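You operate a simulated robot arm through the tools that you are given. There is no shell and no other tool. Be economical: measure what you need, move in short steps, check, and stop when the job is done.

Carry out the task below with a simulated robot arm. There is one attempt and no reset: what you move stays moved.

TASK
Put things in order on the top of the rod bench. At the end: the black adapter from the top of the rod bench stands on top of the white kit card (marked "PASS"); the white roller from the top of the rod bench is on the grey dish; the silver capacitor from the top of the rod bench stands where the orange rubber block stood; the orange rubber block from the top of the rod bench stands where the black adapter stood; the orange torque driver from the top of the rod bench stands where the silver capacitor stood; whatever was shut is shut again. Leave all else as you found it, and nothing knocked over.

The check looks at the end state, three seconds after you hand in, the way a careful person would. Anything else that was tipped, shoved, dropped, spilled or broken makes it a failure.

THE ROBOT
A 6-joint arm with a two-finger gripper, fixed in place. Base frame: the origin is at the foot of the arm, x ahead of it, y to its left, z up; the work surface is at about z = 800. Lengths are in mm, angles in rad, forces in N, time in s.
With the tool pointing down near the work surface it reaches from about 100 to 700 mm from the base axis. Its first joint turns from -1.152 to 1.152 rad. Payload 2.45 kg.
Tool frame: the origin (TCP) lies between the finger pads and is the grasp point; the fingertips stand 30 mm ahead of it; z points along the fingers, y is the line along which they close. The gripper opens to 106 mm. The gripper's body begins 79 mm behind the TCP.
Orientation is that of the tool frame in the base frame, as [roll, pitch, yaw] about the fixed x, y, z axes, in that order (R = Rz(yaw) Ry(pitch) Rx(roll)). With the fingers straight down and closing along the base's y, the tool's x points along the base's -x, its y along +y and its z along -z.

THE INTERFACE
- The arm moves only by the tool servo_tool. Its argument "deltas" is one flat list of numbers, 7 for each row, row after row: the shift along the tool's x, y, z in cm, then the turn, a rotation vector about the tool's x, y, z in rad, then the gripper command, from -1 (shut) to 1 (fully open), values between in proportion. In form: [dx, dy, dz, rx, ry, rz, hand, dx, dy, dz, rx, ry, rz, hand, ...]. A call has 1 to 8 rows; each row shifts and turns the commanded pose from where the row before left it, along the tool's axes as they then stand. A row lasts 0.2 s, in which the tool goes at most 50 mm and 0.15 rad; a call with a longer step from one row to the next is refused whole, and so is a gripper value outside its range. A pose out of reach is approached as far as the arm can. The call stops where the force on the tool passes 40 N (or 10 N more than at its start, if that is more) or the arm is blocked; 0.2 s more then pass. Each finger travels about 153 mm/s and halts on what it meets, pressing with about 31 N; the grip force reading is that of the motor and also rises with nothing between the fingers. The clock runs only during rows and for 0.2 s after the last one: add rows that do not move to give the fingers time. It gives the time, the measured TCP pose, the force on the tool (base axes), the opening and the grip force at its end, in the units of the frame above (readings bear some noise), with the torque about the TCP (base axes, N m) and any sound that the robot's microphone picked up.
- Cameras (640 x 400 px; columns grow to the right, rows downward): "scene" is fixed at [67.6, 436.7, 1390.1]; the picture's right is [-0.54, -0.84, 0.00], its down [-0.59, 0.38, -0.72] and it looks along [0.60, -0.39, -0.70] (base axes); focal length 239 px, centre (320, 200). "wrist" rides on the gripper at [76, -2, -106] in the tool frame; the picture's right is [0.02, 1.00, 0.00], its down [-0.78, 0.02, -0.62] and it looks along [-0.62, 0.01, 0.78] (tool axes); focal length 247 px, centre (320, 200). There is no depth. A picture from a camera that has moved, and an enlarged one, comes with that camera's place and axes in the base frame and with its lens.
- capture(camera): a new picture of that camera. The clock stands still meanwhile.
- enlarge(camera, box): a new picture of the part [left, top, right, bottom] of that camera's present view, enlarged. The clock stands still meanwhile.
- finish_job(): hands the job in; it is judged then, once.

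Work in short steps. Places have to be worked out from the pictures, the camera data and where the tool is seen: move nearer, look again, correct. Check each grasp and each placing, and mend what went wrong. You have 120 turns and 84 pictures in all, those below and enlarged ones among them. Open the gripper and draw the arm clear of the work before you hand the job in, unless the task says otherwise; then end with one line.

The tools are called after ">>>" as a command line: name --argument value ..., lists and objects as JSON in quotes. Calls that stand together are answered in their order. servo_tool: Moves the arm, as the interface text tells. Its arguments: {"type":"object","properties":{"deltas":{"type":"array","items":{"type":"number"}}},"required":["deltas"]} The other tools are called the same way: capture (camera) takes a picture; enlarge (camera, box) takes an enlarged picture of a part of a camera's view; finish_job () hands the job in.

At the start:

```text
t: 0.0
tcp_pos: [341.2, 17.4, 1176.3]
tcp_rot: [3.141, 0.003, 3.141]
force: [0.0, 0.1, 0.1]
wrist_torque: [0.0, 0.0, -0.01]
opening: 105.9
finger_force: 0.1
```

scene: 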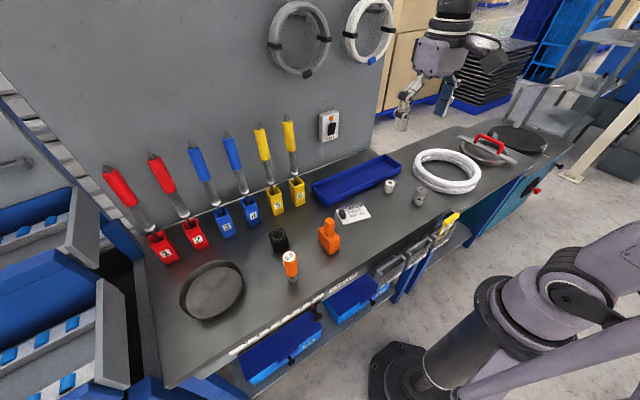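
wrist: 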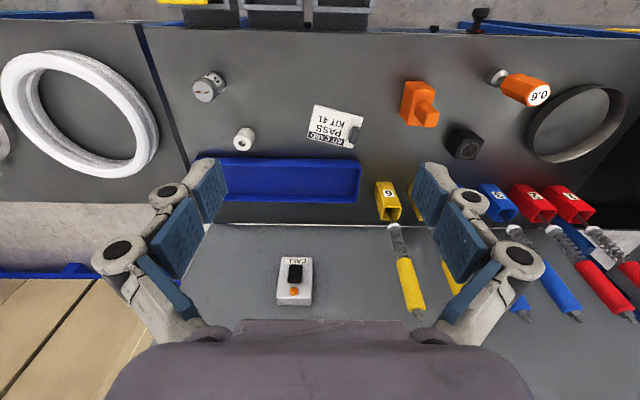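

I start by looking closer at the bench from the fixed camera to identify the things.

>>> enlarge --camera "scene" --box '[140, 180, 380, 330]'

>>> enlarge --camera "scene" --box '[320, 100, 580, 262]'

>>> enlarge --camera "wrist" --box '[160, 20, 640, 320]'

```text
2.67 times, centred on (260, 255) of scene
camera zoom: at [67.6, 436.7, 1390.1], right [-0.54, -0.84, 0.0], down [-0.59, 0.38, -0.72], along [0.6, -0.39, -0.7], focal length 638 px, centre (480, 53)
```

zoom: 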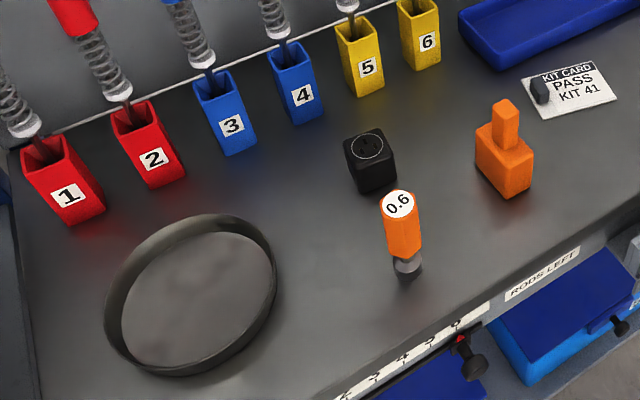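

```text
2.46 times, centred on (450, 181) of scene
camera zoom: at [67.6, 436.7, 1390.1], right [-0.54, -0.84, 0.0], down [-0.59, 0.38, -0.72], along [0.6, -0.39, -0.7], focal length 589 px, centre (0, 247)
```

zoom: 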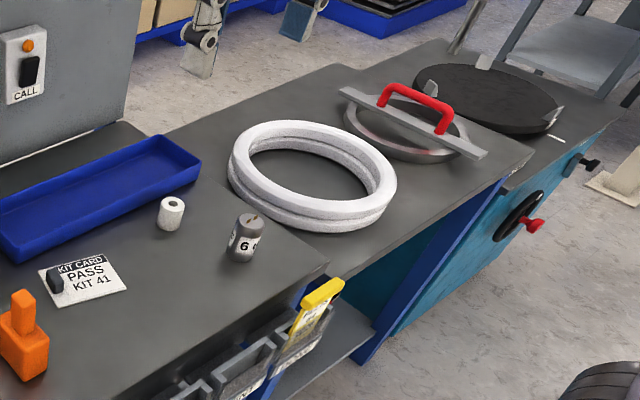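

```text
1.33 times, centred on (400, 170) of wrist
camera zoom: at [264.0, 16.3, 1282.2], right [-0.02, 1.0, 0.0], down [0.78, 0.02, 0.62], along [0.62, 0.01, -0.78], focal length 329 px, centre (213, 240)
```

zoom: 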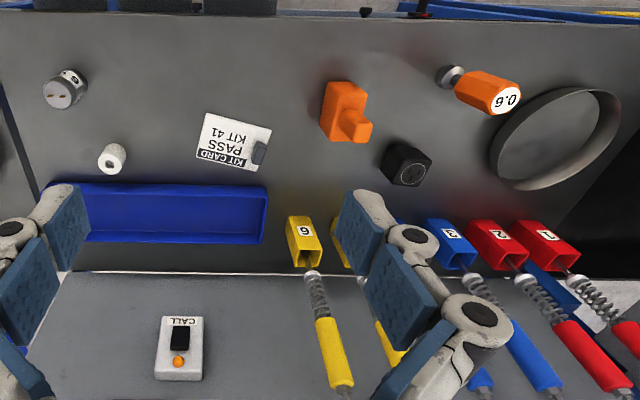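

The dish is the dark grey ring-walled one at about (444, 513). The adapter is near (475, 308), the block near (399, 191) and the driver near (354, 336). I move to a closer view of those three.

>>> servo_tool --deltas '[0.5, 3.5, 2.2, 0, 0, 0, 1, 0.5, 3.5, 2.2, 0, 0, 0, 1, 0.5, 3.5, 2.2, 0, 0, 0, 1, 0.5, 3.5, 2.2, 0, 0, 0, 1, 0.5, 3.5, 2.2, 0, 0, 0, 1, 0.5, 3.5, 2.2, 0, 0, 0, 1, 0.5, 3.5, 2.2, 0, 0, 0, 1, 0.5, 3.5, 2.2, 0, 0, 0, 1]'

>>> capture --camera "wrist"

```text
t: 1.8
tcp_pos: [300.4, 299.7, 999.7]
tcp_rot: [3.14, 0.002, -3.141]
force: [-0.6, -0.2, 0.5]
wrist_torque: [-0.06, 0.01, 0.0]
opening: 105.9
finger_force: 0.2
```

```text
78 pictures are left
camera wrist: at [223.7, 296.8, 1105.7], right [-0.02, 1.0, 0.0], down [0.78, 0.02, 0.62], along [0.62, 0.01, -0.78], focal length 247 px, centre (320, 200)
```

wrist: 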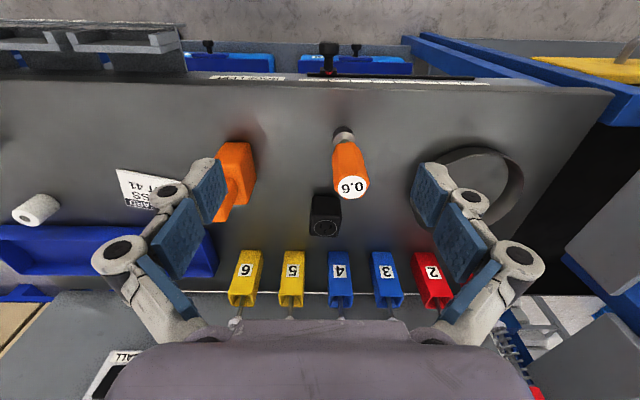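

The adapter and driver are in view. I enlarge for edges and orientation.

>>> enlarge --camera "wrist" --box '[210, 100, 450, 250]'

```text
2.67 times, centred on (330, 175) of wrist
camera zoom: at [223.7, 296.8, 1105.7], right [-0.02, 1.0, 0.0], down [0.78, 0.02, 0.62], along [0.62, 0.01, -0.78], focal length 659 px, centre (293, 267)
```

zoom: 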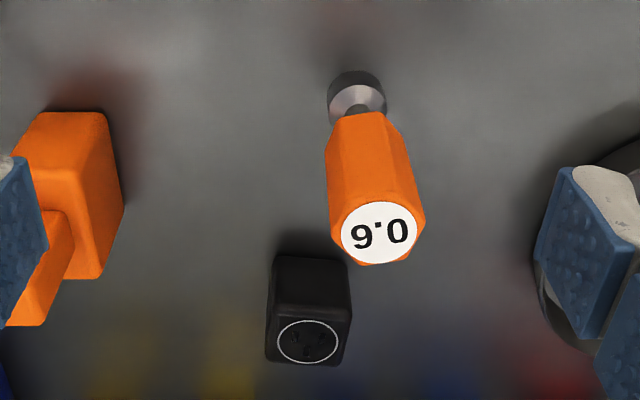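

The adapter is about 43 mm wide and 50 mm tall, centred near (477, 311). I move above it at a safe height and look again.

>>> servo_tool --deltas '[-4, 0.3, 0, 0, 0, 0, 1, -4, 0.3, 0, 0, 0, 0, 1, -4, 0.3, 0, 0, 0, 0, 1, -4, 0.2, 0, 0, 0, 0, 1, -1.66, 0, 3, 0, 0, 0, 1, 0, 0, 3, 0, 0, 0, 1]'

>>> capture --camera "wrist"

>>> enlarge --camera "scene" --box '[180, 150, 400, 288]'

```text
t: 3.2
tcp_pos: [478.4, 309.2, 940.5]
tcp_rot: [-3.141, -0.001, 3.141]
force: [0.4, 0.2, -0.7]
wrist_torque: [-0.02, -0.03, 0.0]
opening: 106.0
finger_force: 0.1
```

```text
76 pictures are left
camera wrist: at [400.6, 307.6, 1045.9], right [-0.02, 1.0, 0.0], down [0.78, 0.02, 0.62], along [0.62, 0.01, -0.78], focal length 247 px, centre (320, 200)
```

wrist: 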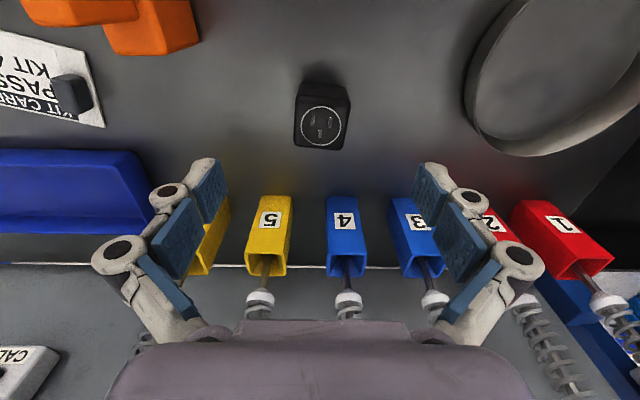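

```text
2.90 times, centred on (290, 219) of scene
camera zoom: at [67.6, 436.7, 1390.1], right [-0.54, -0.84, 0.0], down [-0.59, 0.38, -0.72], along [0.6, -0.39, -0.7], focal length 694 px, centre (407, 145)
```

zoom: 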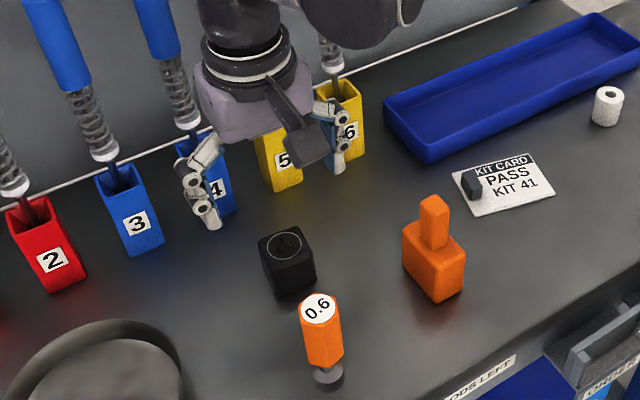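

The adapter's top centre comes out at about (479, 310), so I am aligned. I descend to z≈842 and close.

>>> servo_tool --deltas '[0, 0.1, 3.5, 0, 0, 0, 1, 0, 0, 3.5, 0, 0, 0, 1, 0, 0, 2.8, 0, 0, 0, 1, 0, 0, 0, 0, 0, 0, 0.2, 0, 0, 0, 0, 0, 0, -0.5, 0, 0, 0, 0, 0, 0, -0.5]'

>>> enlarge --camera "scene" --box '[180, 150, 400, 288]'

```text
t: 4.6
tcp_pos: [478.4, 310.0, 842.8]
tcp_rot: [-3.141, 0.002, -3.141]
force: [-1.4, 0.3, -0.6]
wrist_torque: [0.02, 0.0, 0.0]
opening: 45.0
finger_force: 30.5
```

```text
2.90 times, centred on (290, 219) of scene
camera zoom: at [67.6, 436.7, 1390.1], right [-0.54, -0.84, 0.0], down [-0.59, 0.38, -0.72], along [0.6, -0.39, -0.7], focal length 694 px, centre (407, 145)
```

zoom: 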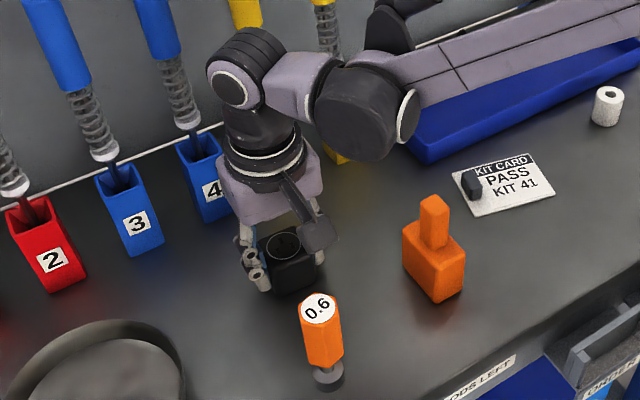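

Gripped at 45 mm, with the adapter's home at (478.4, 310). I lift straight up and go to a place where the wrist camera sees the card.

>>> servo_tool --deltas '[0, 0, -3.5, 0, 0, 0, -0.5, 0, 0, -4.5, 0, 0, 0, -0.5, 0, 0, -4.5, 0, 0, 0, -0.5, 0, 0, -2, 0, 0, 0, -0.5, 1.8, -3.3, 0, 0, 0, 0, -0.5, 1.8, -3.3, 0, 0, 0, 0, -0.5, 1.8, -3.3, 0, 0, 0, 0, -0.5, 1.8, -3.3, 0, 0, 0, 0, -0.5]'

>>> servo_tool --deltas '[1.8, -3.3, 0, 0, 0, 0, -0.5, 1.8, -3.3, 0, 0, 0, 0, -0.5, 1.8, -3.3, 0, 0, 0, 0, -0.5, 1.8, -3.3, 0, 0, 0, 0, -0.5]'

>>> capture --camera "wrist"

```text
t: 6.4
tcp_pos: [406.3, 177.6, 986.9]
tcp_rot: [3.142, 0.0, 3.141]
force: [-1.1, -0.5, -2.2]
wrist_torque: [0.02, 0.02, 0.01]
opening: 44.4
finger_force: 31.2
```

```text
t: 7.4
tcp_pos: [334.4, 45.1, 986.8]
tcp_rot: [3.141, 0.002, -3.141]
force: [-0.5, 0.2, -0.7]
wrist_torque: [0.07, -0.01, 0.02]
opening: 44.0
finger_force: 31.1
```

```text
73 pictures are left
camera wrist: at [257.3, 43.6, 1092.8], right [-0.02, 1.0, 0.0], down [0.78, 0.02, 0.62], along [0.62, 0.01, -0.78], focal length 247 px, centre (320, 200)
```

wrist: 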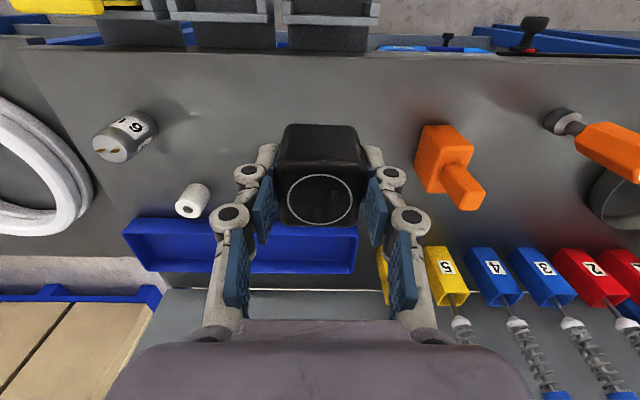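

The adapter hides the card, but two earlier views agree: card centre (458, 49), long axis turned about 12.5° from y, and a small black thing near (471, 89) at its +y end. I go above (455, 35), turned to match the card, keeping clear of the black thing.

>>> servo_tool --deltas '[-4, -0.34, 0, 0, 0, 0, -0.5, -4, -0.33, 0, 0, 0, 0, -0.5, -4.06, -0.34, 0, 0, 0, 0, -0.5, 0, 0, 0, 0, 0, 0.109, -0.5, 0, 0, 0, 0, 0, 0.109, -0.5, 0, 0, 4, 0, 0, 0, -0.5, 0, 0, 4, 0, 0, 0, -0.5]'

>>> enlarge --camera "scene" --box '[280, 130, 440, 230]'

>>> capture --camera "wrist"

```text
t: 9.0
tcp_pos: [453.7, 36.5, 906.9]
tcp_rot: [3.141, 0.002, 2.924]
force: [0.6, 1.0, -1.3]
wrist_torque: [0.0, 0.0, 0.0]
opening: 44.1
finger_force: 31.2
```

```text
4.00 times, centred on (360, 180) of scene
camera zoom: at [67.6, 436.7, 1390.1], right [-0.54, -0.84, 0.0], down [-0.59, 0.38, -0.72], along [0.6, -0.39, -0.7], focal length 957 px, centre (160, 280)
```

zoom: 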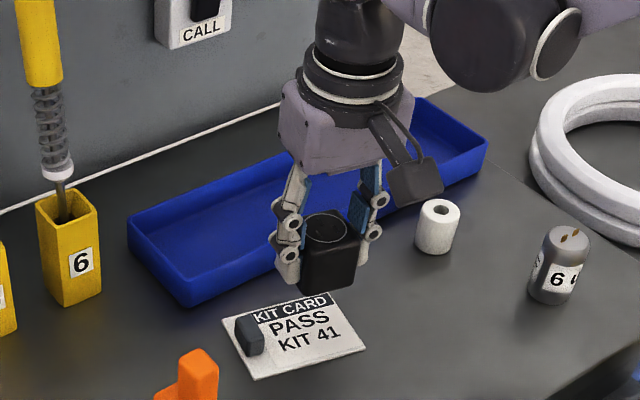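

```text
71 pictures are left
camera wrist: at [379.1, 50.9, 1012.4], right [0.2, 0.98, 0.0], down [0.77, -0.15, 0.62], along [0.61, -0.12, -0.78], focal length 247 px, centre (320, 200)
```

wrist: 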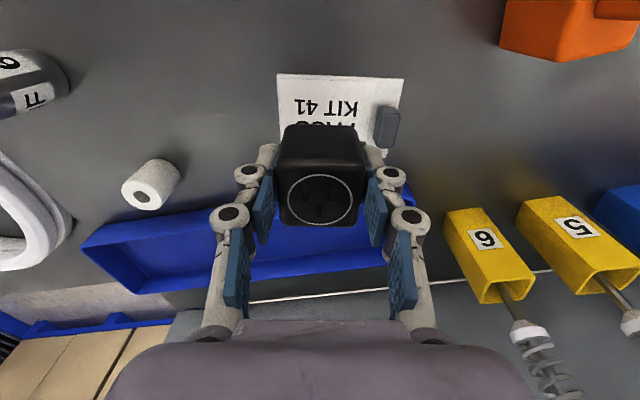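

The view confirms the alignment. I descend to just above the card and then feel for contact in small steps.

>>> servo_tool --deltas '[0, 0, 3, 0, 0, 0, -0.5, 0, 0, 2.5, 0, 0, 0, -0.5, 0, 0, 0.4, 0, 0, 0, -0.5, 0, 0, 0.2, 0, 0, 0, -0.5, 0, 0, 0, 0, 0, 0, -0.5]'

>>> enlarge --camera "scene" --box '[280, 130, 440, 230]'

```text
t: 10.2
tcp_pos: [454.1, 35.0, 846.9]
tcp_rot: [-3.14, 0.001, 2.924]
force: [-0.7, -0.4, 1.5]
wrist_torque: [-0.01, 0.02, -0.01]
opening: 44.3
finger_force: 30.9
```

```text
4.00 times, centred on (360, 180) of scene
camera zoom: at [67.5, 436.7, 1390.1], right [-0.54, -0.84, 0.0], down [-0.59, 0.38, -0.72], along [0.6, -0.39, -0.7], focal length 957 px, centre (160, 280)
```

zoom: 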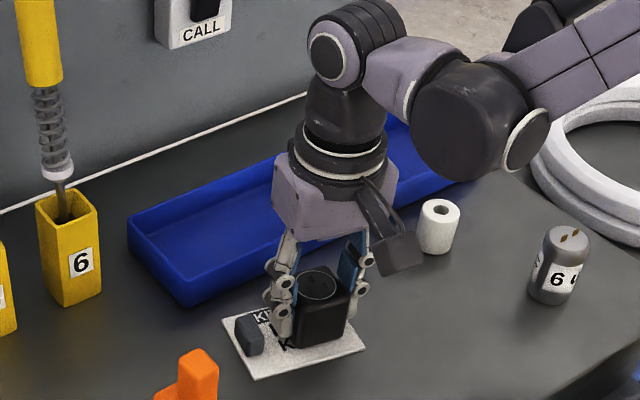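

It is almost touching. I step down a millimetre at a time.

>>> servo_tool --deltas '[0, 0, 0.1, 0, 0, 0, -0.5, 0, 0, 0.1, 0, 0, 0, -0.5, 0, 0, 0, 0, 0, 0, -0.5]'

```text
t: 11.0
tcp_pos: [454.0, 36.1, 845.3]
tcp_rot: [-3.142, 0.003, 2.923]
force: [0.2, 0.6, 30.5]
wrist_torque: [0.04, 0.01, -0.04]
opening: 44.1
finger_force: 31.0
```

Contact at z≈845. I ease off, open to about 60 mm and rise.

>>> servo_tool --deltas '[0, 0, -0.1, 0, 0, 0, -0.5, 0, 0, 0, 0, 0, 0, 0.1, 0, 0, 0, 0, 0, 0, 0.1, 0, 0, -2, 0, 0, 0, 0.1, 0, 0, -4, 0, 0, 0, 0.1, 0, 0, -4, 0, 0, 0, 0.1]'

>>> enlarge --camera "scene" --box '[280, 130, 440, 230]'

>>> capture --camera "wrist"

```text
t: 12.4
tcp_pos: [454.7, 34.3, 946.8]
tcp_rot: [-3.141, 0.0, 2.924]
force: [0.0, 0.1, -0.1]
wrist_torque: [0.02, 0.0, 0.01]
opening: 58.3
finger_force: 0.0
```

```text
4.00 times, centred on (360, 180) of scene
camera zoom: at [67.5, 436.7, 1390.1], right [-0.54, -0.84, 0.0], down [-0.59, 0.38, -0.72], along [0.6, -0.39, -0.7], focal length 957 px, centre (160, 280)
```

zoom: 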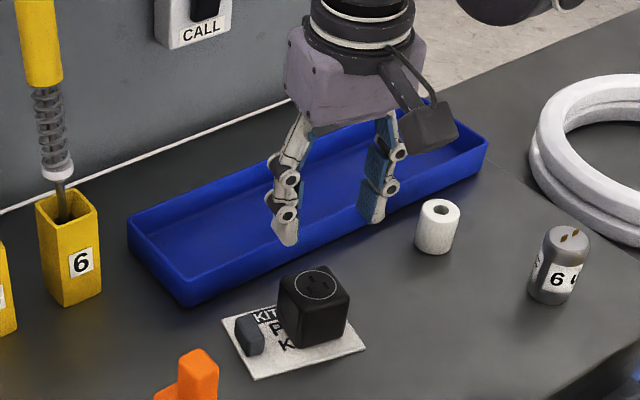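

```text
68 pictures are left
camera wrist: at [379.3, 50.2, 1051.5], right [0.2, 0.98, 0.0], down [0.77, -0.15, 0.62], along [0.61, -0.12, -0.78], focal length 247 px, centre (320, 200)
```

wrist: 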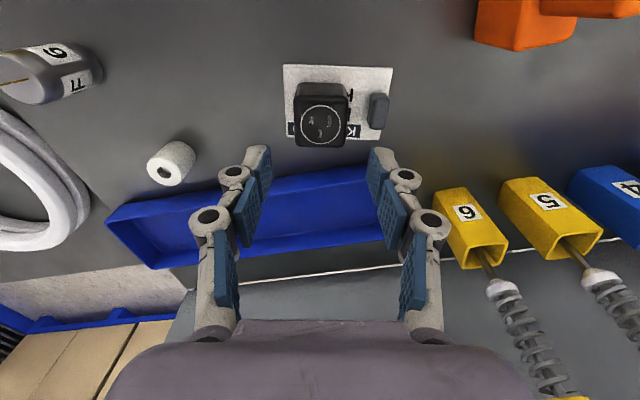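

The adapter stands on the card and the black clip is untouched. I turn back and move to view the orange block.

>>> servo_tool --deltas '[0, 0, -2, 0, 0, -0.109, 0.5, 0, 0, -2, 0, 0, -0.109, 1, 3.3, 2.6, 0, 0, 0, 0, 1, 3.3, 2.6, 0, 0, 0, 0, 1, 3.3, 2.6, 0, 0, 0, 0, 1, 3.3, 2.6, 0, 0, 0, 0, 1, 3.3, 2.6, 0, 0, 0, 0, 1, 2.5, 2.6, 0, 0, 0, 0, 1]'

>>> enlarge --camera "wrist" --box '[200, 100, 440, 250]'

```text
t: 14.2
tcp_pos: [265.1, 191.1, 985.0]
tcp_rot: [-3.141, 0.002, 3.141]
force: [0.4, 0.7, 0.3]
wrist_torque: [0.04, -0.04, 0.0]
opening: 106.0
finger_force: 0.0
```

```text
2.67 times, centred on (320, 175) of wrist
camera zoom: at [187.6, 189.9, 1091.8], right [-0.02, 1.0, 0.0], down [0.78, 0.02, 0.62], along [0.62, 0.01, -0.78], focal length 659 px, centre (320, 267)
```

zoom: 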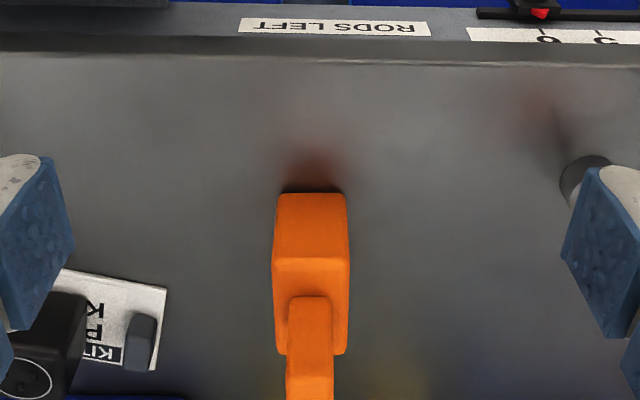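

The block is about 36 mm in y by 60 mm in x, aligned with the axes, centred near (400, 189), with its body top near z 856 and the tower to about 910. I move above it and check.

>>> servo_tool --deltas '[-4.5, -0.1, 0, 0, 0, 0, 1, -4.5, -0.1, 0, 0, 0, 0, 1, -4.5, 0, 0, 0, 0, 0, 1, 0, 0, 2, 0, 0, 0, 1, 0, 0, 0, 0, 0, 0, 1]'

>>> capture --camera "wrist"

>>> enlarge --camera "scene" --box '[250, 150, 410, 250]'

```text
t: 15.4
tcp_pos: [400.2, 189.8, 966.2]
tcp_rot: [-3.14, 0.003, -3.14]
force: [0.3, 0.3, 0.8]
wrist_torque: [0.01, -0.02, 0.01]
opening: 106.2
finger_force: 0.2
```

```text
66 pictures are left
camera wrist: at [323.1, 188.3, 1071.3], right [-0.02, 1.0, 0.0], down [0.78, 0.02, 0.62], along [0.62, 0.01, -0.78], focal length 247 px, centre (320, 200)
```

wrist: 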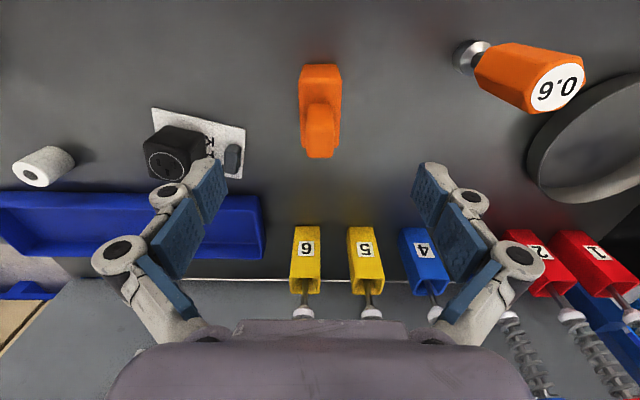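

```text
4.00 times, centred on (330, 200) of scene
camera zoom: at [67.6, 436.7, 1390.1], right [-0.54, -0.84, 0.0], down [-0.59, 0.38, -0.72], along [0.6, -0.39, -0.7], focal length 957 px, centre (280, 200)
```

zoom: 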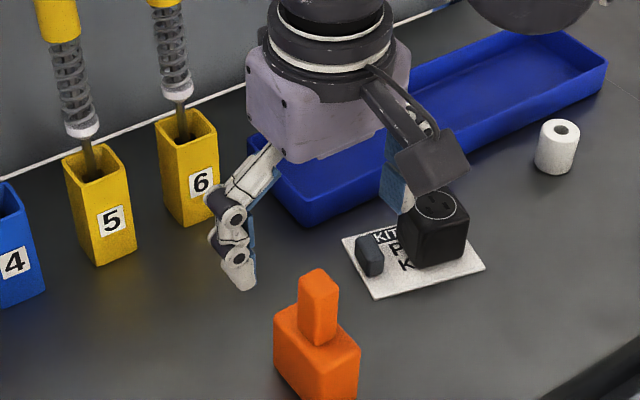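

Aligned, and the tower top is near 905. I descend to z≈852 and close.

>>> servo_tool --deltas '[0, 0, 4, 0, 0, 0, 1, 0, 0, 4, 0, 0, 0, 1, 0, 0, 3.4, 0, 0, 0, 1, 0, 0, 0, 0, 0, 0, 0.2, 0, 0, 0, 0, 0, 0, -0.5, 0, 0, 0, 0, 0, 0, -0.6]'

>>> enlarge --camera "scene" --box '[250, 150, 410, 250]'

```text
t: 16.8
tcp_pos: [399.9, 189.5, 852.2]
tcp_rot: [-3.139, 0.002, 3.14]
force: [-1.2, -3.4, 1.5]
wrist_torque: [-0.27, 0.1, 0.08]
opening: 35.5
finger_force: 31.4
```

```text
4.00 times, centred on (330, 200) of scene
camera zoom: at [67.5, 436.6, 1390.2], right [-0.54, -0.84, 0.0], down [-0.59, 0.38, -0.72], along [0.6, -0.39, -0.7], focal length 957 px, centre (280, 200)
```

zoom: 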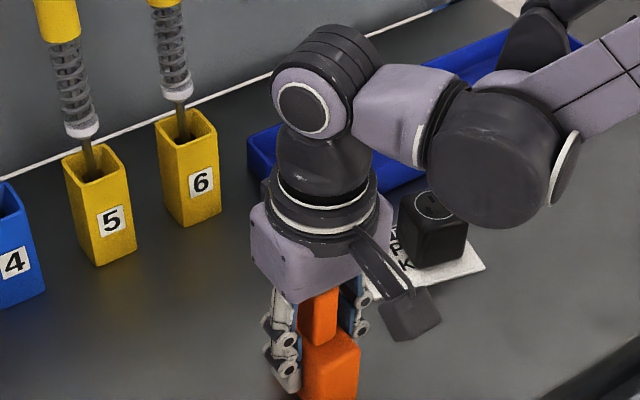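

Gripped at 35.5 mm; the block's home is about (400, 189). I lift it and check.

>>> servo_tool --deltas '[0, 0, -2, 0, 0, 0, -0.6, 0, 0, -4, 0, 0, 0, -0.6, 0, 0, -4, 0, 0, 0, -0.6, 0, 0, -4, 0, 0, 0, -0.6, 0, 0, 0, 0, 0, 0, -0.6]'

>>> capture --camera "wrist"

```text
t: 18.0
tcp_pos: [399.3, 188.5, 991.1]
tcp_rot: [3.141, 0.003, -3.141]
force: [0.5, 0.5, -4.4]
wrist_torque: [0.03, 0.05, -0.03]
opening: 35.3
finger_force: 31.4
```

```text
63 pictures are left
camera wrist: at [321.6, 187.1, 1097.5], right [-0.02, 1.0, 0.0], down [0.78, 0.02, 0.62], along [0.62, 0.01, -0.78], focal length 247 px, centre (320, 200)
```

wrist: 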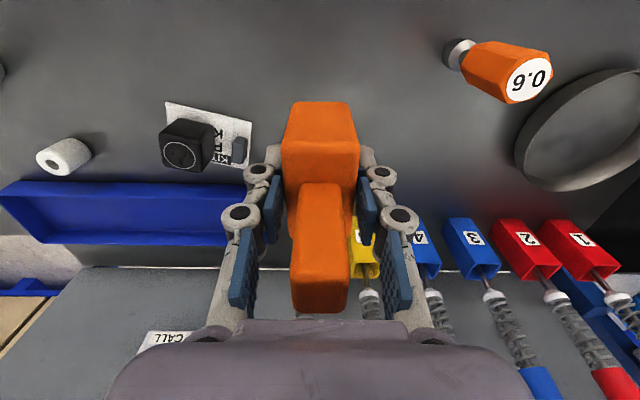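

Held securely at 4.4 N. I move above the adapter's old place and descend close to the surface.

>>> servo_tool --deltas '[-2, 3, 0, 0, 0, 0, -0.6, -2, 3, 0, 0, 0, 0, -0.6, -2, 3.1, 0, 0, 0, 0, -0.6, -1.9, 3.1, 0, 0, 0, 0, -0.6, 0, 0, 4.5, 0, 0, 0, -0.6, 0, 0, 4.5, 0, 0, 0, -0.6, 0, 0, 3, 0, 0, 0, -0.6, 0, 0, 0, 0, 0, 0, -0.6]'

>>> enlarge --camera "scene" --box '[200, 170, 360, 270]'

```text
t: 19.8
tcp_pos: [478.4, 312.0, 871.9]
tcp_rot: [-3.141, 0.002, 3.141]
force: [0.6, -0.3, -3.7]
wrist_torque: [0.0, 0.0, -0.01]
opening: 35.3
finger_force: 31.0
```

```text
4.00 times, centred on (280, 220) of scene
camera zoom: at [67.6, 436.7, 1390.1], right [-0.54, -0.84, 0.0], down [-0.59, 0.38, -0.72], along [0.6, -0.39, -0.7], focal length 957 px, centre (480, 120)
```

zoom: 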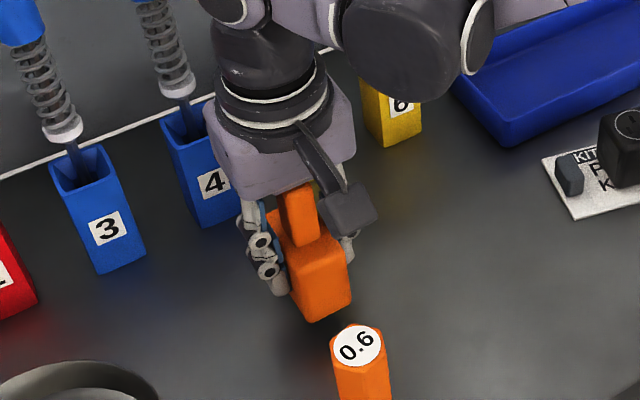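

Clear of the driver. I lower to contact in fine steps.

>>> servo_tool --deltas '[0, -0.1, 1.5, 0, 0, 0, -0.6, 0, 0, 0.25, 0, 0, 0, -0.6, 0, 0, 0.15, 0, 0, 0, -0.6, 0, 0, 0.1, 0, 0, 0, -0.6, 0, 0, 0, 0, 0, 0, -0.6]'

```text
t: 21.0
tcp_pos: [478.9, 310.9, 851.0]
tcp_rot: [3.141, 0.001, -3.141]
force: [0.0, 0.5, -4.3]
wrist_torque: [-0.03, -0.02, -0.02]
opening: 35.3
finger_force: 31.3
```

Not touching yet (still −4.3 N), so I go on by millimetres.

>>> servo_tool --deltas '[0, 0, 0.1, 0, 0, 0, -0.6, 0, 0, 0.1, 0, 0, 0, -0.6, 0, 0, 0, 0, 0, 0, -0.6]'

```text
t: 21.8
tcp_pos: [479.0, 311.1, 851.0]
tcp_rot: [-3.141, 0.003, -3.141]
force: [4.5, 0.8, 39.5]
wrist_torque: [-0.14, 0.19, 0.09]
opening: 35.3
finger_force: 31.1
```

Contact. I ease off, open gently and rise.

>>> servo_tool --deltas '[0, 0, -0.15, 0, 0, 0, -0.6, 0, 0, 0, 0, 0, 0, 0, 0, 0, 0, 0, 0, 0, 0.6, 0, 0, -3, 0, 0, 0, 0.6, 0, 0, -4, 0, 0, 0, 0.6, 0, 0, -4, 0, 0, 0, 0.6, 0, 0, -3, 0, 0, 0, 1]'

>>> capture --camera "wrist"

>>> enlarge --camera "scene" --box '[200, 170, 360, 270]'

```text
t: 23.4
tcp_pos: [478.0, 311.8, 991.6]
tcp_rot: [3.141, 0.002, -3.141]
force: [0.1, -1.1, 0.0]
wrist_torque: [0.01, -0.01, 0.01]
opening: 105.8
finger_force: 0.1
```

```text
61 pictures are left
camera wrist: at [401.4, 309.2, 1097.6], right [-0.02, 1.0, 0.0], down [0.78, 0.02, 0.62], along [0.62, 0.01, -0.78], focal length 247 px, centre (320, 200)
```

wrist: 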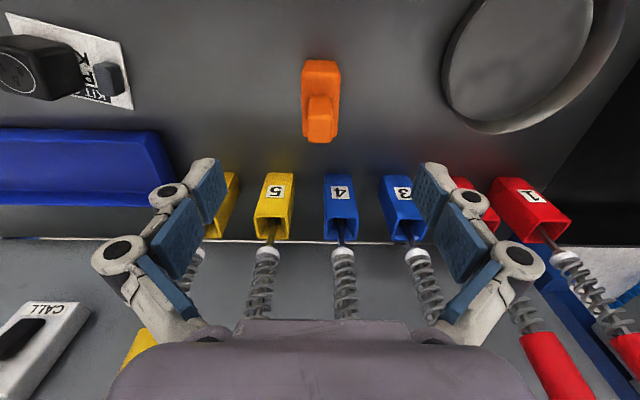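

```text
4.00 times, centred on (280, 220) of scene
camera zoom: at [67.5, 436.7, 1390.1], right [-0.54, -0.84, 0.0], down [-0.59, 0.38, -0.72], along [0.6, -0.39, -0.7], focal length 957 px, centre (480, 120)
```

zoom: 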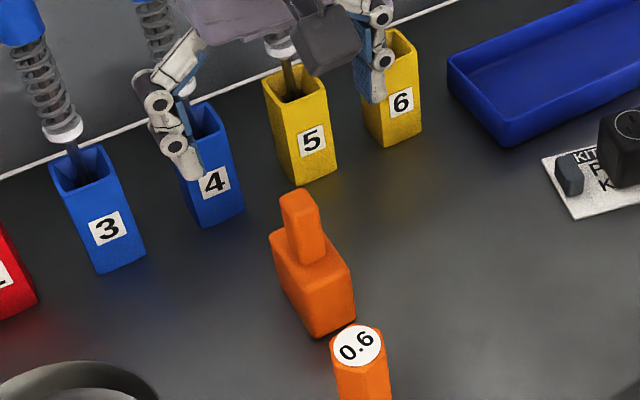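

The block stands well in place. Next I move to view the capacitor and roller.

>>> servo_tool --deltas '[1.98, -4.04, 0, 0, 0, 0, 1, 1.98, -4.04, 0, 0, 0, 0, 1, 1.98, -4.04, 0, 0, 0, 0, 1, 1.98, -4.04, 0, 0, 0, 0, 1, 1.98, -4.04, 0, 0, 0, 0, 1, 1.98, -4.04, 0, 0, 0, 0, 1]'

>>> servo_tool --deltas '[1.98, -4.04, 0, 0, 0, 0, 1, 1.98, -4.04, 0, 0, 0, 0, 1, 1.98, -4.04, 0, 0, 0, 0, 1, 1.98, -4.04, 0, 0, 0, 0, 1, 1.98, -4.04, 0, 0, 0, 0, 1, 1.98, -4.04, 0, 0, 0, 0, 1]'

>>> enlarge --camera "wrist" --box '[200, 80, 480, 255]'

```text
t: 24.8
tcp_pos: [359.3, 67.0, 991.7]
tcp_rot: [-3.14, 0.0, -3.14]
force: [-0.6, -1.1, -0.4]
wrist_torque: [-0.03, 0.02, -0.02]
opening: 105.9
finger_force: 0.0
```

```text
t: 26.2
tcp_pos: [239.5, -174.1, 991.4]
tcp_rot: [-3.142, 0.002, -3.138]
force: [-0.4, -0.1, -0.1]
wrist_torque: [0.08, -0.02, -0.02]
opening: 105.9
finger_force: 0.2
```

```text
2.29 times, centred on (340, 168) of wrist
camera zoom: at [162.5, -176.9, 1097.2], right [-0.02, 1.0, 0.0], down [0.78, 0.02, 0.62], along [0.62, 0.01, -0.78], focal length 564 px, centre (274, 274)
```

zoom: 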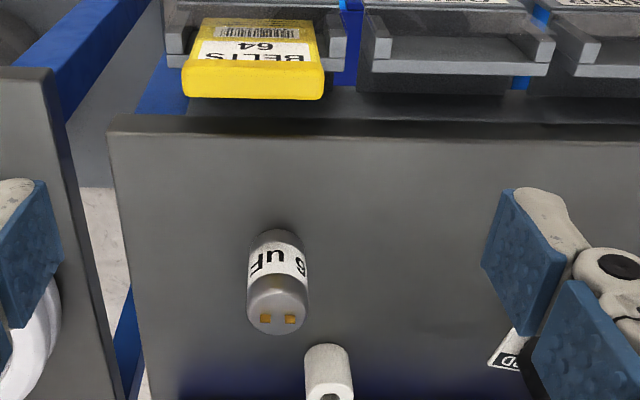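

The capacitor is about 36 mm across and 57 mm tall, centred near (380, −171). I move above it and check.

>>> servo_tool --deltas '[-4.7, 0.1, 0, 0, 0, 0, 1, -4.7, 0.1, 0, 0, 0, 0, 1, -4.65, 0.1, 0, 0, 0, 0, 1, 0, 0, 3, 0, 0, 0, 1, 0, 0, 2, 0, 0, 0, 1, 0, 0, 0, 0, 0, 0, 1]'

>>> capture --camera "wrist"

>>> enlarge --camera "scene" --box '[340, 130, 500, 230]'

```text
t: 27.6
tcp_pos: [381.1, -170.0, 939.6]
tcp_rot: [-3.141, 0.001, 3.141]
force: [-0.6, 0.7, -0.1]
wrist_torque: [-0.03, -0.02, -0.04]
opening: 106.1
finger_force: 0.1
```

```text
58 pictures are left
camera wrist: at [304.3, -172.8, 1046.3], right [-0.02, 1.0, 0.0], down [0.78, 0.02, 0.62], along [0.62, 0.01, -0.78], focal length 247 px, centre (320, 200)
```

wrist: 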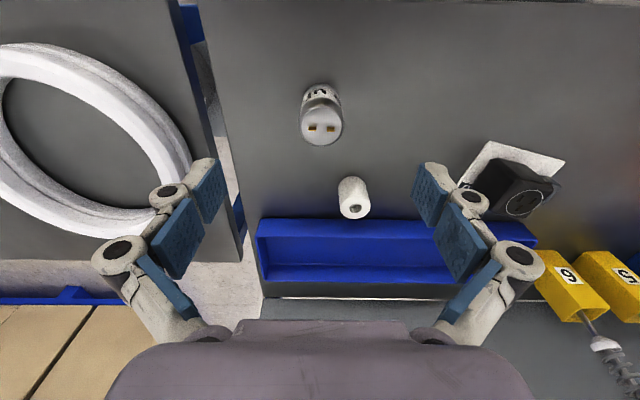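

```text
4.00 times, centred on (420, 180) of scene
camera zoom: at [67.6, 436.7, 1390.1], right [-0.54, -0.84, 0.0], down [-0.59, 0.38, -0.72], along [0.6, -0.39, -0.7], focal length 957 px, centre (-80, 280)
```

zoom: 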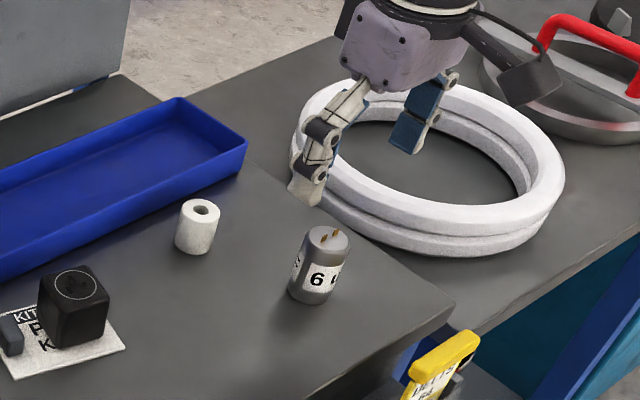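

The capacitor top centre comes out at (381, −170), so I am aligned. I descend and grip.

>>> servo_tool --deltas '[0, 0, 3.5, 0, 0, 0, 1, 0, 0, 3.5, 0, 0, 0, 1, 0, 0, 2.8, 0, 0, 0, 1, 0, 0, 0, 0, 0, 0, 0.2, 0, 0, 0, 0, 0, 0, -0.5, 0, 0, 0, 0, 0, 0, -0.6, 0, 0, 0, 0, 0, 0, -0.6]'

>>> enlarge --camera "scene" --box '[340, 130, 500, 230]'

```text
t: 29.2
tcp_pos: [381.6, -171.4, 842.2]
tcp_rot: [3.141, 0.002, -3.141]
force: [-0.4, -0.1, 0.6]
wrist_torque: [0.0, 0.04, 0.01]
opening: 34.8
finger_force: 30.9
```

```text
4.00 times, centred on (420, 180) of scene
camera zoom: at [67.6, 436.7, 1390.1], right [-0.54, -0.84, 0.0], down [-0.59, 0.38, -0.72], along [0.6, -0.39, -0.7], focal length 957 px, centre (-80, 280)
```

zoom: 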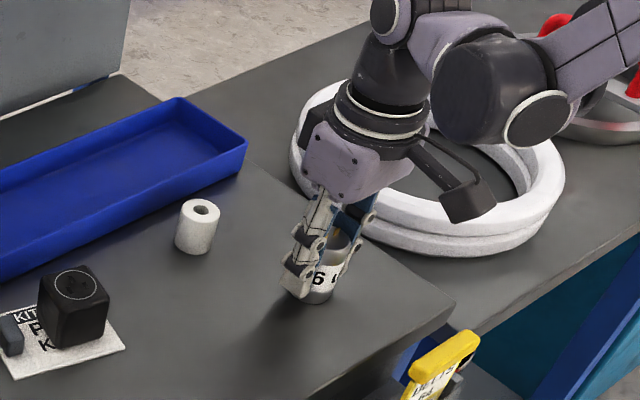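

Gripped at 34.8 mm; the capacitor's home is (381, −171). I lift and carry it to the block's old place at (400, 189).

>>> servo_tool --deltas '[0, 0, -3, 0, 0, 0, -0.6, 0, 0, -4.5, 0, 0, 0, -0.6, 0, 0, -4.5, 0, 0, 0, -0.6, 0, 4.5, 0, 0, 0, 0, -0.6, 0, 4.5, 0, 0, 0, 0, -0.6, 0, 4.5, 0, 0, 0, 0, -0.6, 0, 4.5, 0, 0, 0, 0, -0.6]'

>>> servo_tool --deltas '[-0.45, 4.5, 0, 0, 0, 0, -0.6, -0.5, 4.5, 0, 0, 0, 0, -0.6, -0.45, 4.5, 0, 0, 0, 0, -0.6, -0.45, 4.5, 0, 0, 0, 0, -0.6, 0, 0, 4.5, 0, 0, 0, -0.6, 0, 0, 4.5, 0, 0, 0, -0.6, 0, 0, 0, 0, 0, 0, -0.6]'

>>> enlarge --camera "scene" --box '[250, 150, 410, 250]'

```text
t: 30.8
tcp_pos: [380.5, 8.9, 961.5]
tcp_rot: [3.14, 0.004, 3.141]
force: [-0.3, -0.2, -0.5]
wrist_torque: [-0.04, 0.01, -0.03]
opening: 34.7
finger_force: 30.9
```

```text
t: 32.4
tcp_pos: [400.3, 190.0, 871.6]
tcp_rot: [3.14, 0.003, -3.14]
force: [0.0, -0.1, -0.8]
wrist_torque: [0.0, 0.0, 0.0]
opening: 34.6
finger_force: 31.2
```

```text
4.00 times, centred on (330, 200) of scene
camera zoom: at [67.6, 436.7, 1390.1], right [-0.54, -0.84, 0.0], down [-0.59, 0.38, -0.72], along [0.6, -0.39, -0.7], focal length 957 px, centre (280, 200)
```

zoom: 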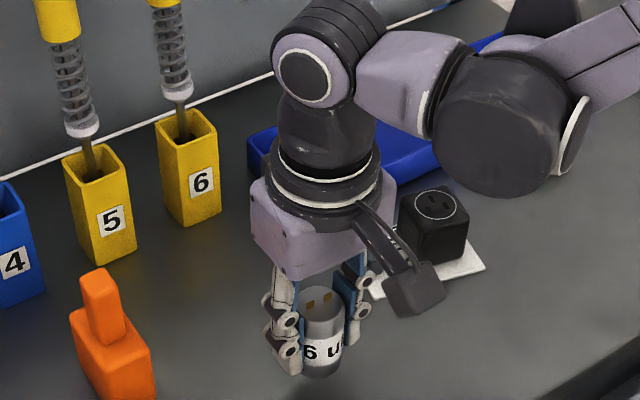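

Above (400, 190). Contact is expected at z≈842, so I lower in small final steps.

>>> servo_tool --deltas '[0, 0, 2.2, 0, 0, 0, -0.6, 0, 0, 0.5, 0, 0, 0, -0.6, 0, 0, 0.15, 0, 0, 0, -0.6, 0, 0, 0.1, 0, 0, 0, -0.6, 0, 0, 0, 0, 0, 0, -0.6]'

```text
t: 33.6
tcp_pos: [399.9, 189.5, 843.8]
tcp_rot: [3.141, 0.002, 3.142]
force: [0.0, -0.3, -0.4]
wrist_torque: [-0.01, -0.04, 0.04]
opening: 34.3
finger_force: 31.1
```

No contact yet; I continue.

>>> servo_tool --deltas '[0, 0, 0.1, 0, 0, 0, -0.6, 0, 0, 0.1, 0, 0, 0, -0.6, 0, 0, 0, 0, 0, 0, -0.6]'

```text
t: 34.4
tcp_pos: [399.1, 188.5, 841.0]
tcp_rot: [-3.14, 0.003, -3.141]
force: [-0.3, 0.3, 8.2]
wrist_torque: [0.0, 0.06, -0.02]
opening: 34.6
finger_force: 30.9
```

Light contact. I release and rise.

>>> servo_tool --deltas '[0, 0, 0, 0, 0, 0, 0, 0, 0, 0, 0, 0, 0, 0.6, 0, 0, -3, 0, 0, 0, 1, 0, 0, -4, 0, 0, 0, 1, 0, 0, -4, 0, 0, 0, 1, 0, 0, -4, 0, 0, 0, 1]'

>>> capture --camera "wrist"

>>> enlarge --camera "scene" --box '[230, 170, 390, 270]'

```text
t: 35.8
tcp_pos: [400.1, 189.7, 992.3]
tcp_rot: [-3.141, 0.001, 3.141]
force: [0.1, -0.2, -0.1]
wrist_torque: [0.0, 0.01, -0.02]
opening: 105.8
finger_force: 0.1
```

```text
54 pictures are left
camera wrist: at [323.1, 187.7, 1098.1], right [-0.02, 1.0, 0.0], down [0.78, 0.02, 0.62], along [0.62, 0.01, -0.78], focal length 247 px, centre (320, 200)
```

wrist: 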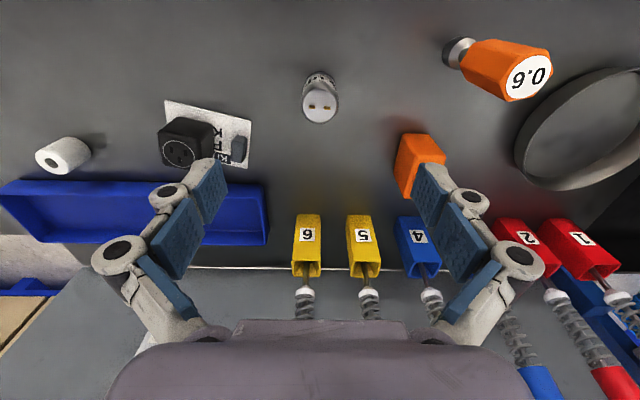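

```text
4.00 times, centred on (310, 220) of scene
camera zoom: at [67.5, 436.7, 1390.1], right [-0.54, -0.84, 0.0], down [-0.59, 0.38, -0.72], along [0.6, -0.39, -0.7], focal length 957 px, centre (360, 120)
```

zoom: 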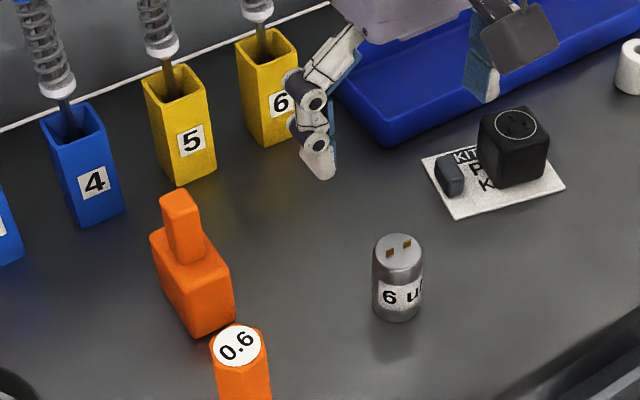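

The capacitor stands well. Next I look at the driver closely.

>>> servo_tool --deltas '[3.7, 2.8, 0, 0, 0, 0, 1, 3.7, 2.8, 0, 0, 0, 0, 1, 3.7, 2.8, 0, 0, 0, 0, 1, 3.7, 2.8, 0, 0, 0, 0, 1, 3.7, 2.8, 0, 0, 0, 0, 1, 0, 0, 0, 0, 0, 0, 1]'

>>> enlarge --camera "wrist" --box '[240, 110, 400, 210]'

>>> enlarge --camera "scene" --box '[240, 230, 352, 300]'

```text
t: 37.2
tcp_pos: [214.7, 330.9, 991.6]
tcp_rot: [-3.141, 0.001, -3.142]
force: [-0.2, 0.0, -0.4]
wrist_torque: [0.01, 0.02, 0.01]
opening: 105.9
finger_force: 0.0
```

```text
4.00 times, centred on (320, 160) of wrist
camera zoom: at [137.9, 328.8, 1097.2], right [-0.02, 1.0, 0.0], down [0.78, 0.02, 0.62], along [0.62, 0.01, -0.78], focal length 988 px, centre (320, 360)
```

zoom: 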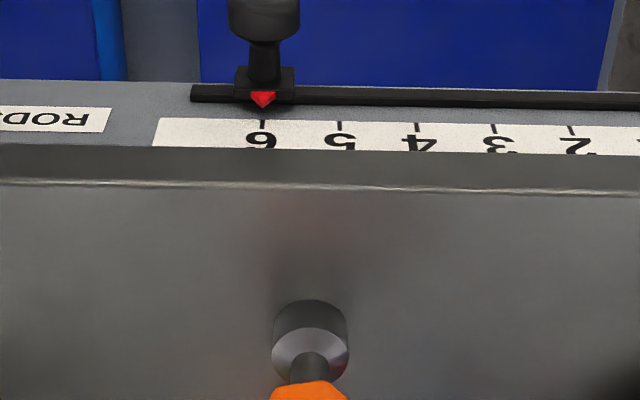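

```text
5.71 times, centred on (296, 265) of scene
camera zoom: at [67.5, 436.7, 1390.1], right [-0.54, -0.84, 0.0], down [-0.59, 0.38, -0.72], along [0.6, -0.39, -0.7], focal length 1368 px, centre (457, -171)
```

zoom: 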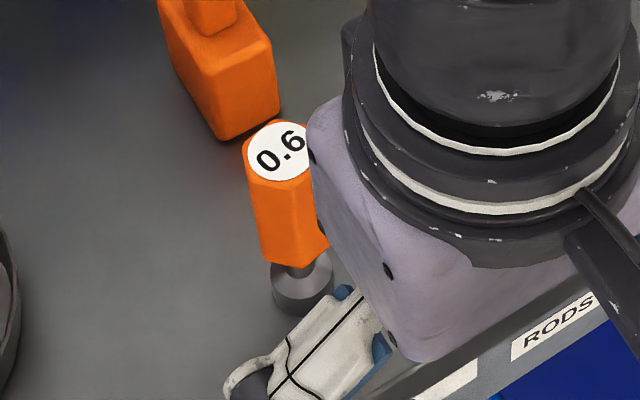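

The driver's base centre is about (358, 329), about 27 mm across, and the handle spans z 848–921. I move so the camera shows the hex handle's orientation.

>>> servo_tool --deltas '[-3.9, 0, 0, 0, 0, 0, 1, -3.9, 0, 0, 0, 0, 0, 1, 0, 0, 0, 0, 0, 0, 1]'

>>> enlarge --camera "wrist" --box '[240, 130, 400, 230]'

```text
t: 38.0
tcp_pos: [293.5, 329.6, 992.9]
tcp_rot: [3.141, 0.002, 3.141]
force: [-0.3, -0.6, 0.5]
wrist_torque: [0.0, -0.02, -0.02]
opening: 105.9
finger_force: 0.2
```

```text
4.00 times, centred on (320, 180) of wrist
camera zoom: at [216.3, 328.1, 1097.4], right [-0.02, 1.0, 0.0], down [0.78, 0.02, 0.62], along [0.62, 0.01, -0.78], focal length 988 px, centre (320, 280)
```

zoom: 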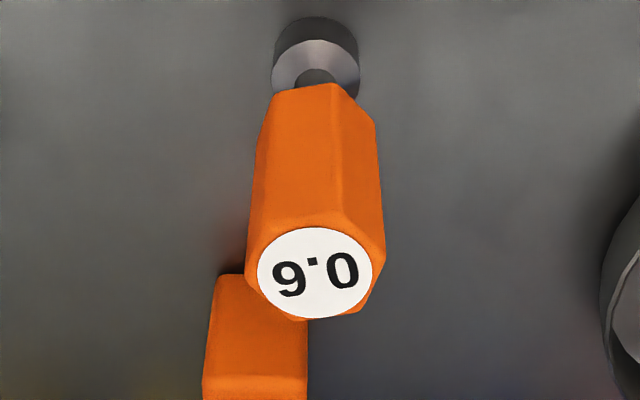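

The handle's flats are about 14° off, so I turn the gripper 0.24 rad and position above (357, 329) to check before descending.

>>> servo_tool --deltas '[-3.2, 0, 0, 0, 0, 0, 1, -3.15, 0, 0, 0, 0, 0, 1, 0, 0, 0, 0, 0, 0.12, 1, 0, 0, 0, 0, 0, 0.12, 1, 0, 0, 2, 0, 0, 0, 1, 0, 0, 0, 0, 0, 0, 1]'

>>> capture --camera "wrist"

>>> enlarge --camera "scene" --box '[210, 180, 370, 280]'

```text
t: 39.4
tcp_pos: [356.6, 328.6, 969.4]
tcp_rot: [3.141, 0.002, 2.902]
force: [-0.2, 1.0, 0.3]
wrist_torque: [-0.01, -0.02, -0.02]
opening: 106.1
finger_force: 0.0
```

```text
49 pictures are left
camera wrist: at [281.7, 345.5, 1077.1], right [0.22, 0.98, 0.0], down [0.76, -0.17, 0.62], along [0.61, -0.13, -0.78], focal length 247 px, centre (320, 200)
```

wrist: 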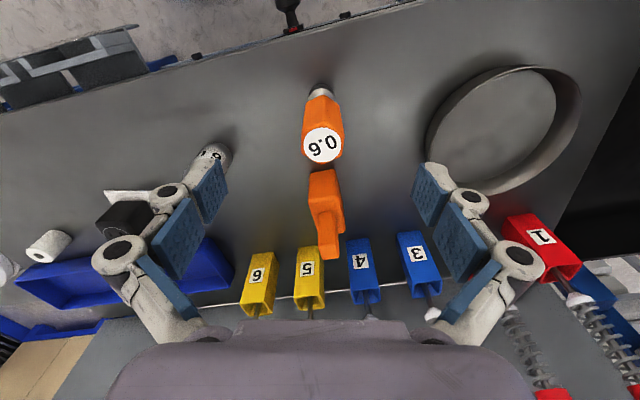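

```text
4.00 times, centred on (290, 230) of scene
camera zoom: at [67.6, 436.7, 1390.1], right [-0.54, -0.84, 0.0], down [-0.59, 0.38, -0.72], along [0.6, -0.39, -0.7], focal length 957 px, centre (440, 80)
```

zoom: 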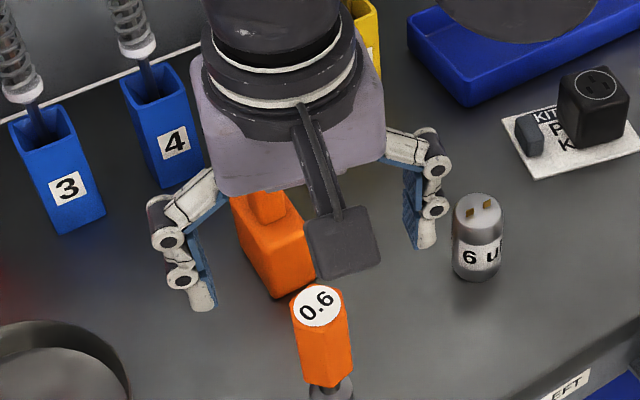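

The driver sits nearly centred between the fingers. I nudge +2 mm, descend to z≈890 and close.

>>> servo_tool --deltas '[0, 0.15, 3.5, 0, 0, 0, 1, 0, 0, 3, 0, 0, 0, 1, 0, 0, 1.4, 0, 0, 0, 1, 0, 0, 0, 0, 0, 0, 0.1, 0, 0, 0, 0, 0, 0, -0.15, 0, 0, 0, 0, 0, 0, -0.4, 0, 0, 0, 0, 0, 0, -0.6, 0, 0, 0, 0, 0, 0, -0.6]'

>>> enlarge --camera "scene" --box '[210, 200, 370, 300]'

>>> capture --camera "wrist"

```text
t: 41.2
tcp_pos: [358.2, 331.5, 892.2]
tcp_rot: [3.14, 0.002, 2.902]
force: [1.0, 0.3, -0.9]
wrist_torque: [-0.07, -0.01, -0.02]
opening: 29.7
finger_force: 31.1
```

```text
4.00 times, centred on (290, 250) of scene
camera zoom: at [67.6, 436.7, 1390.1], right [-0.54, -0.84, 0.0], down [-0.59, 0.38, -0.72], along [0.6, -0.39, -0.7], focal length 957 px, centre (440, 0)
```

zoom: 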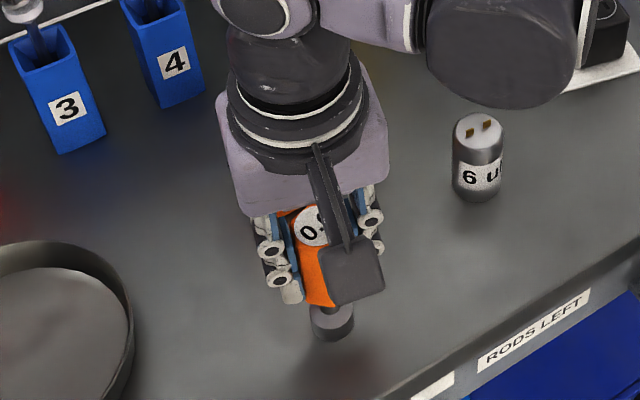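

```text
46 pictures are left
camera wrist: at [282.2, 347.0, 998.3], right [0.22, 0.98, 0.0], down [0.76, -0.17, 0.62], along [0.61, -0.13, -0.78], focal length 247 px, centre (320, 200)
```

wrist: 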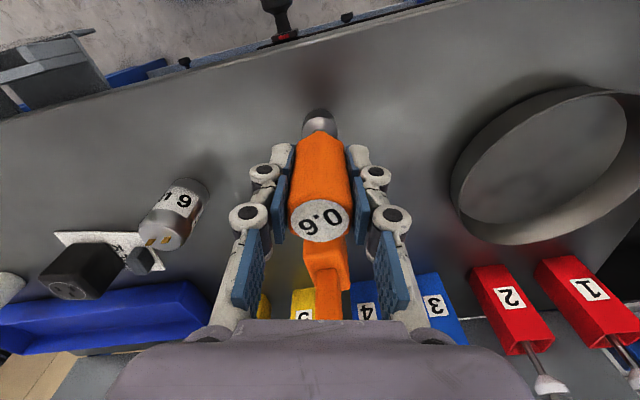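

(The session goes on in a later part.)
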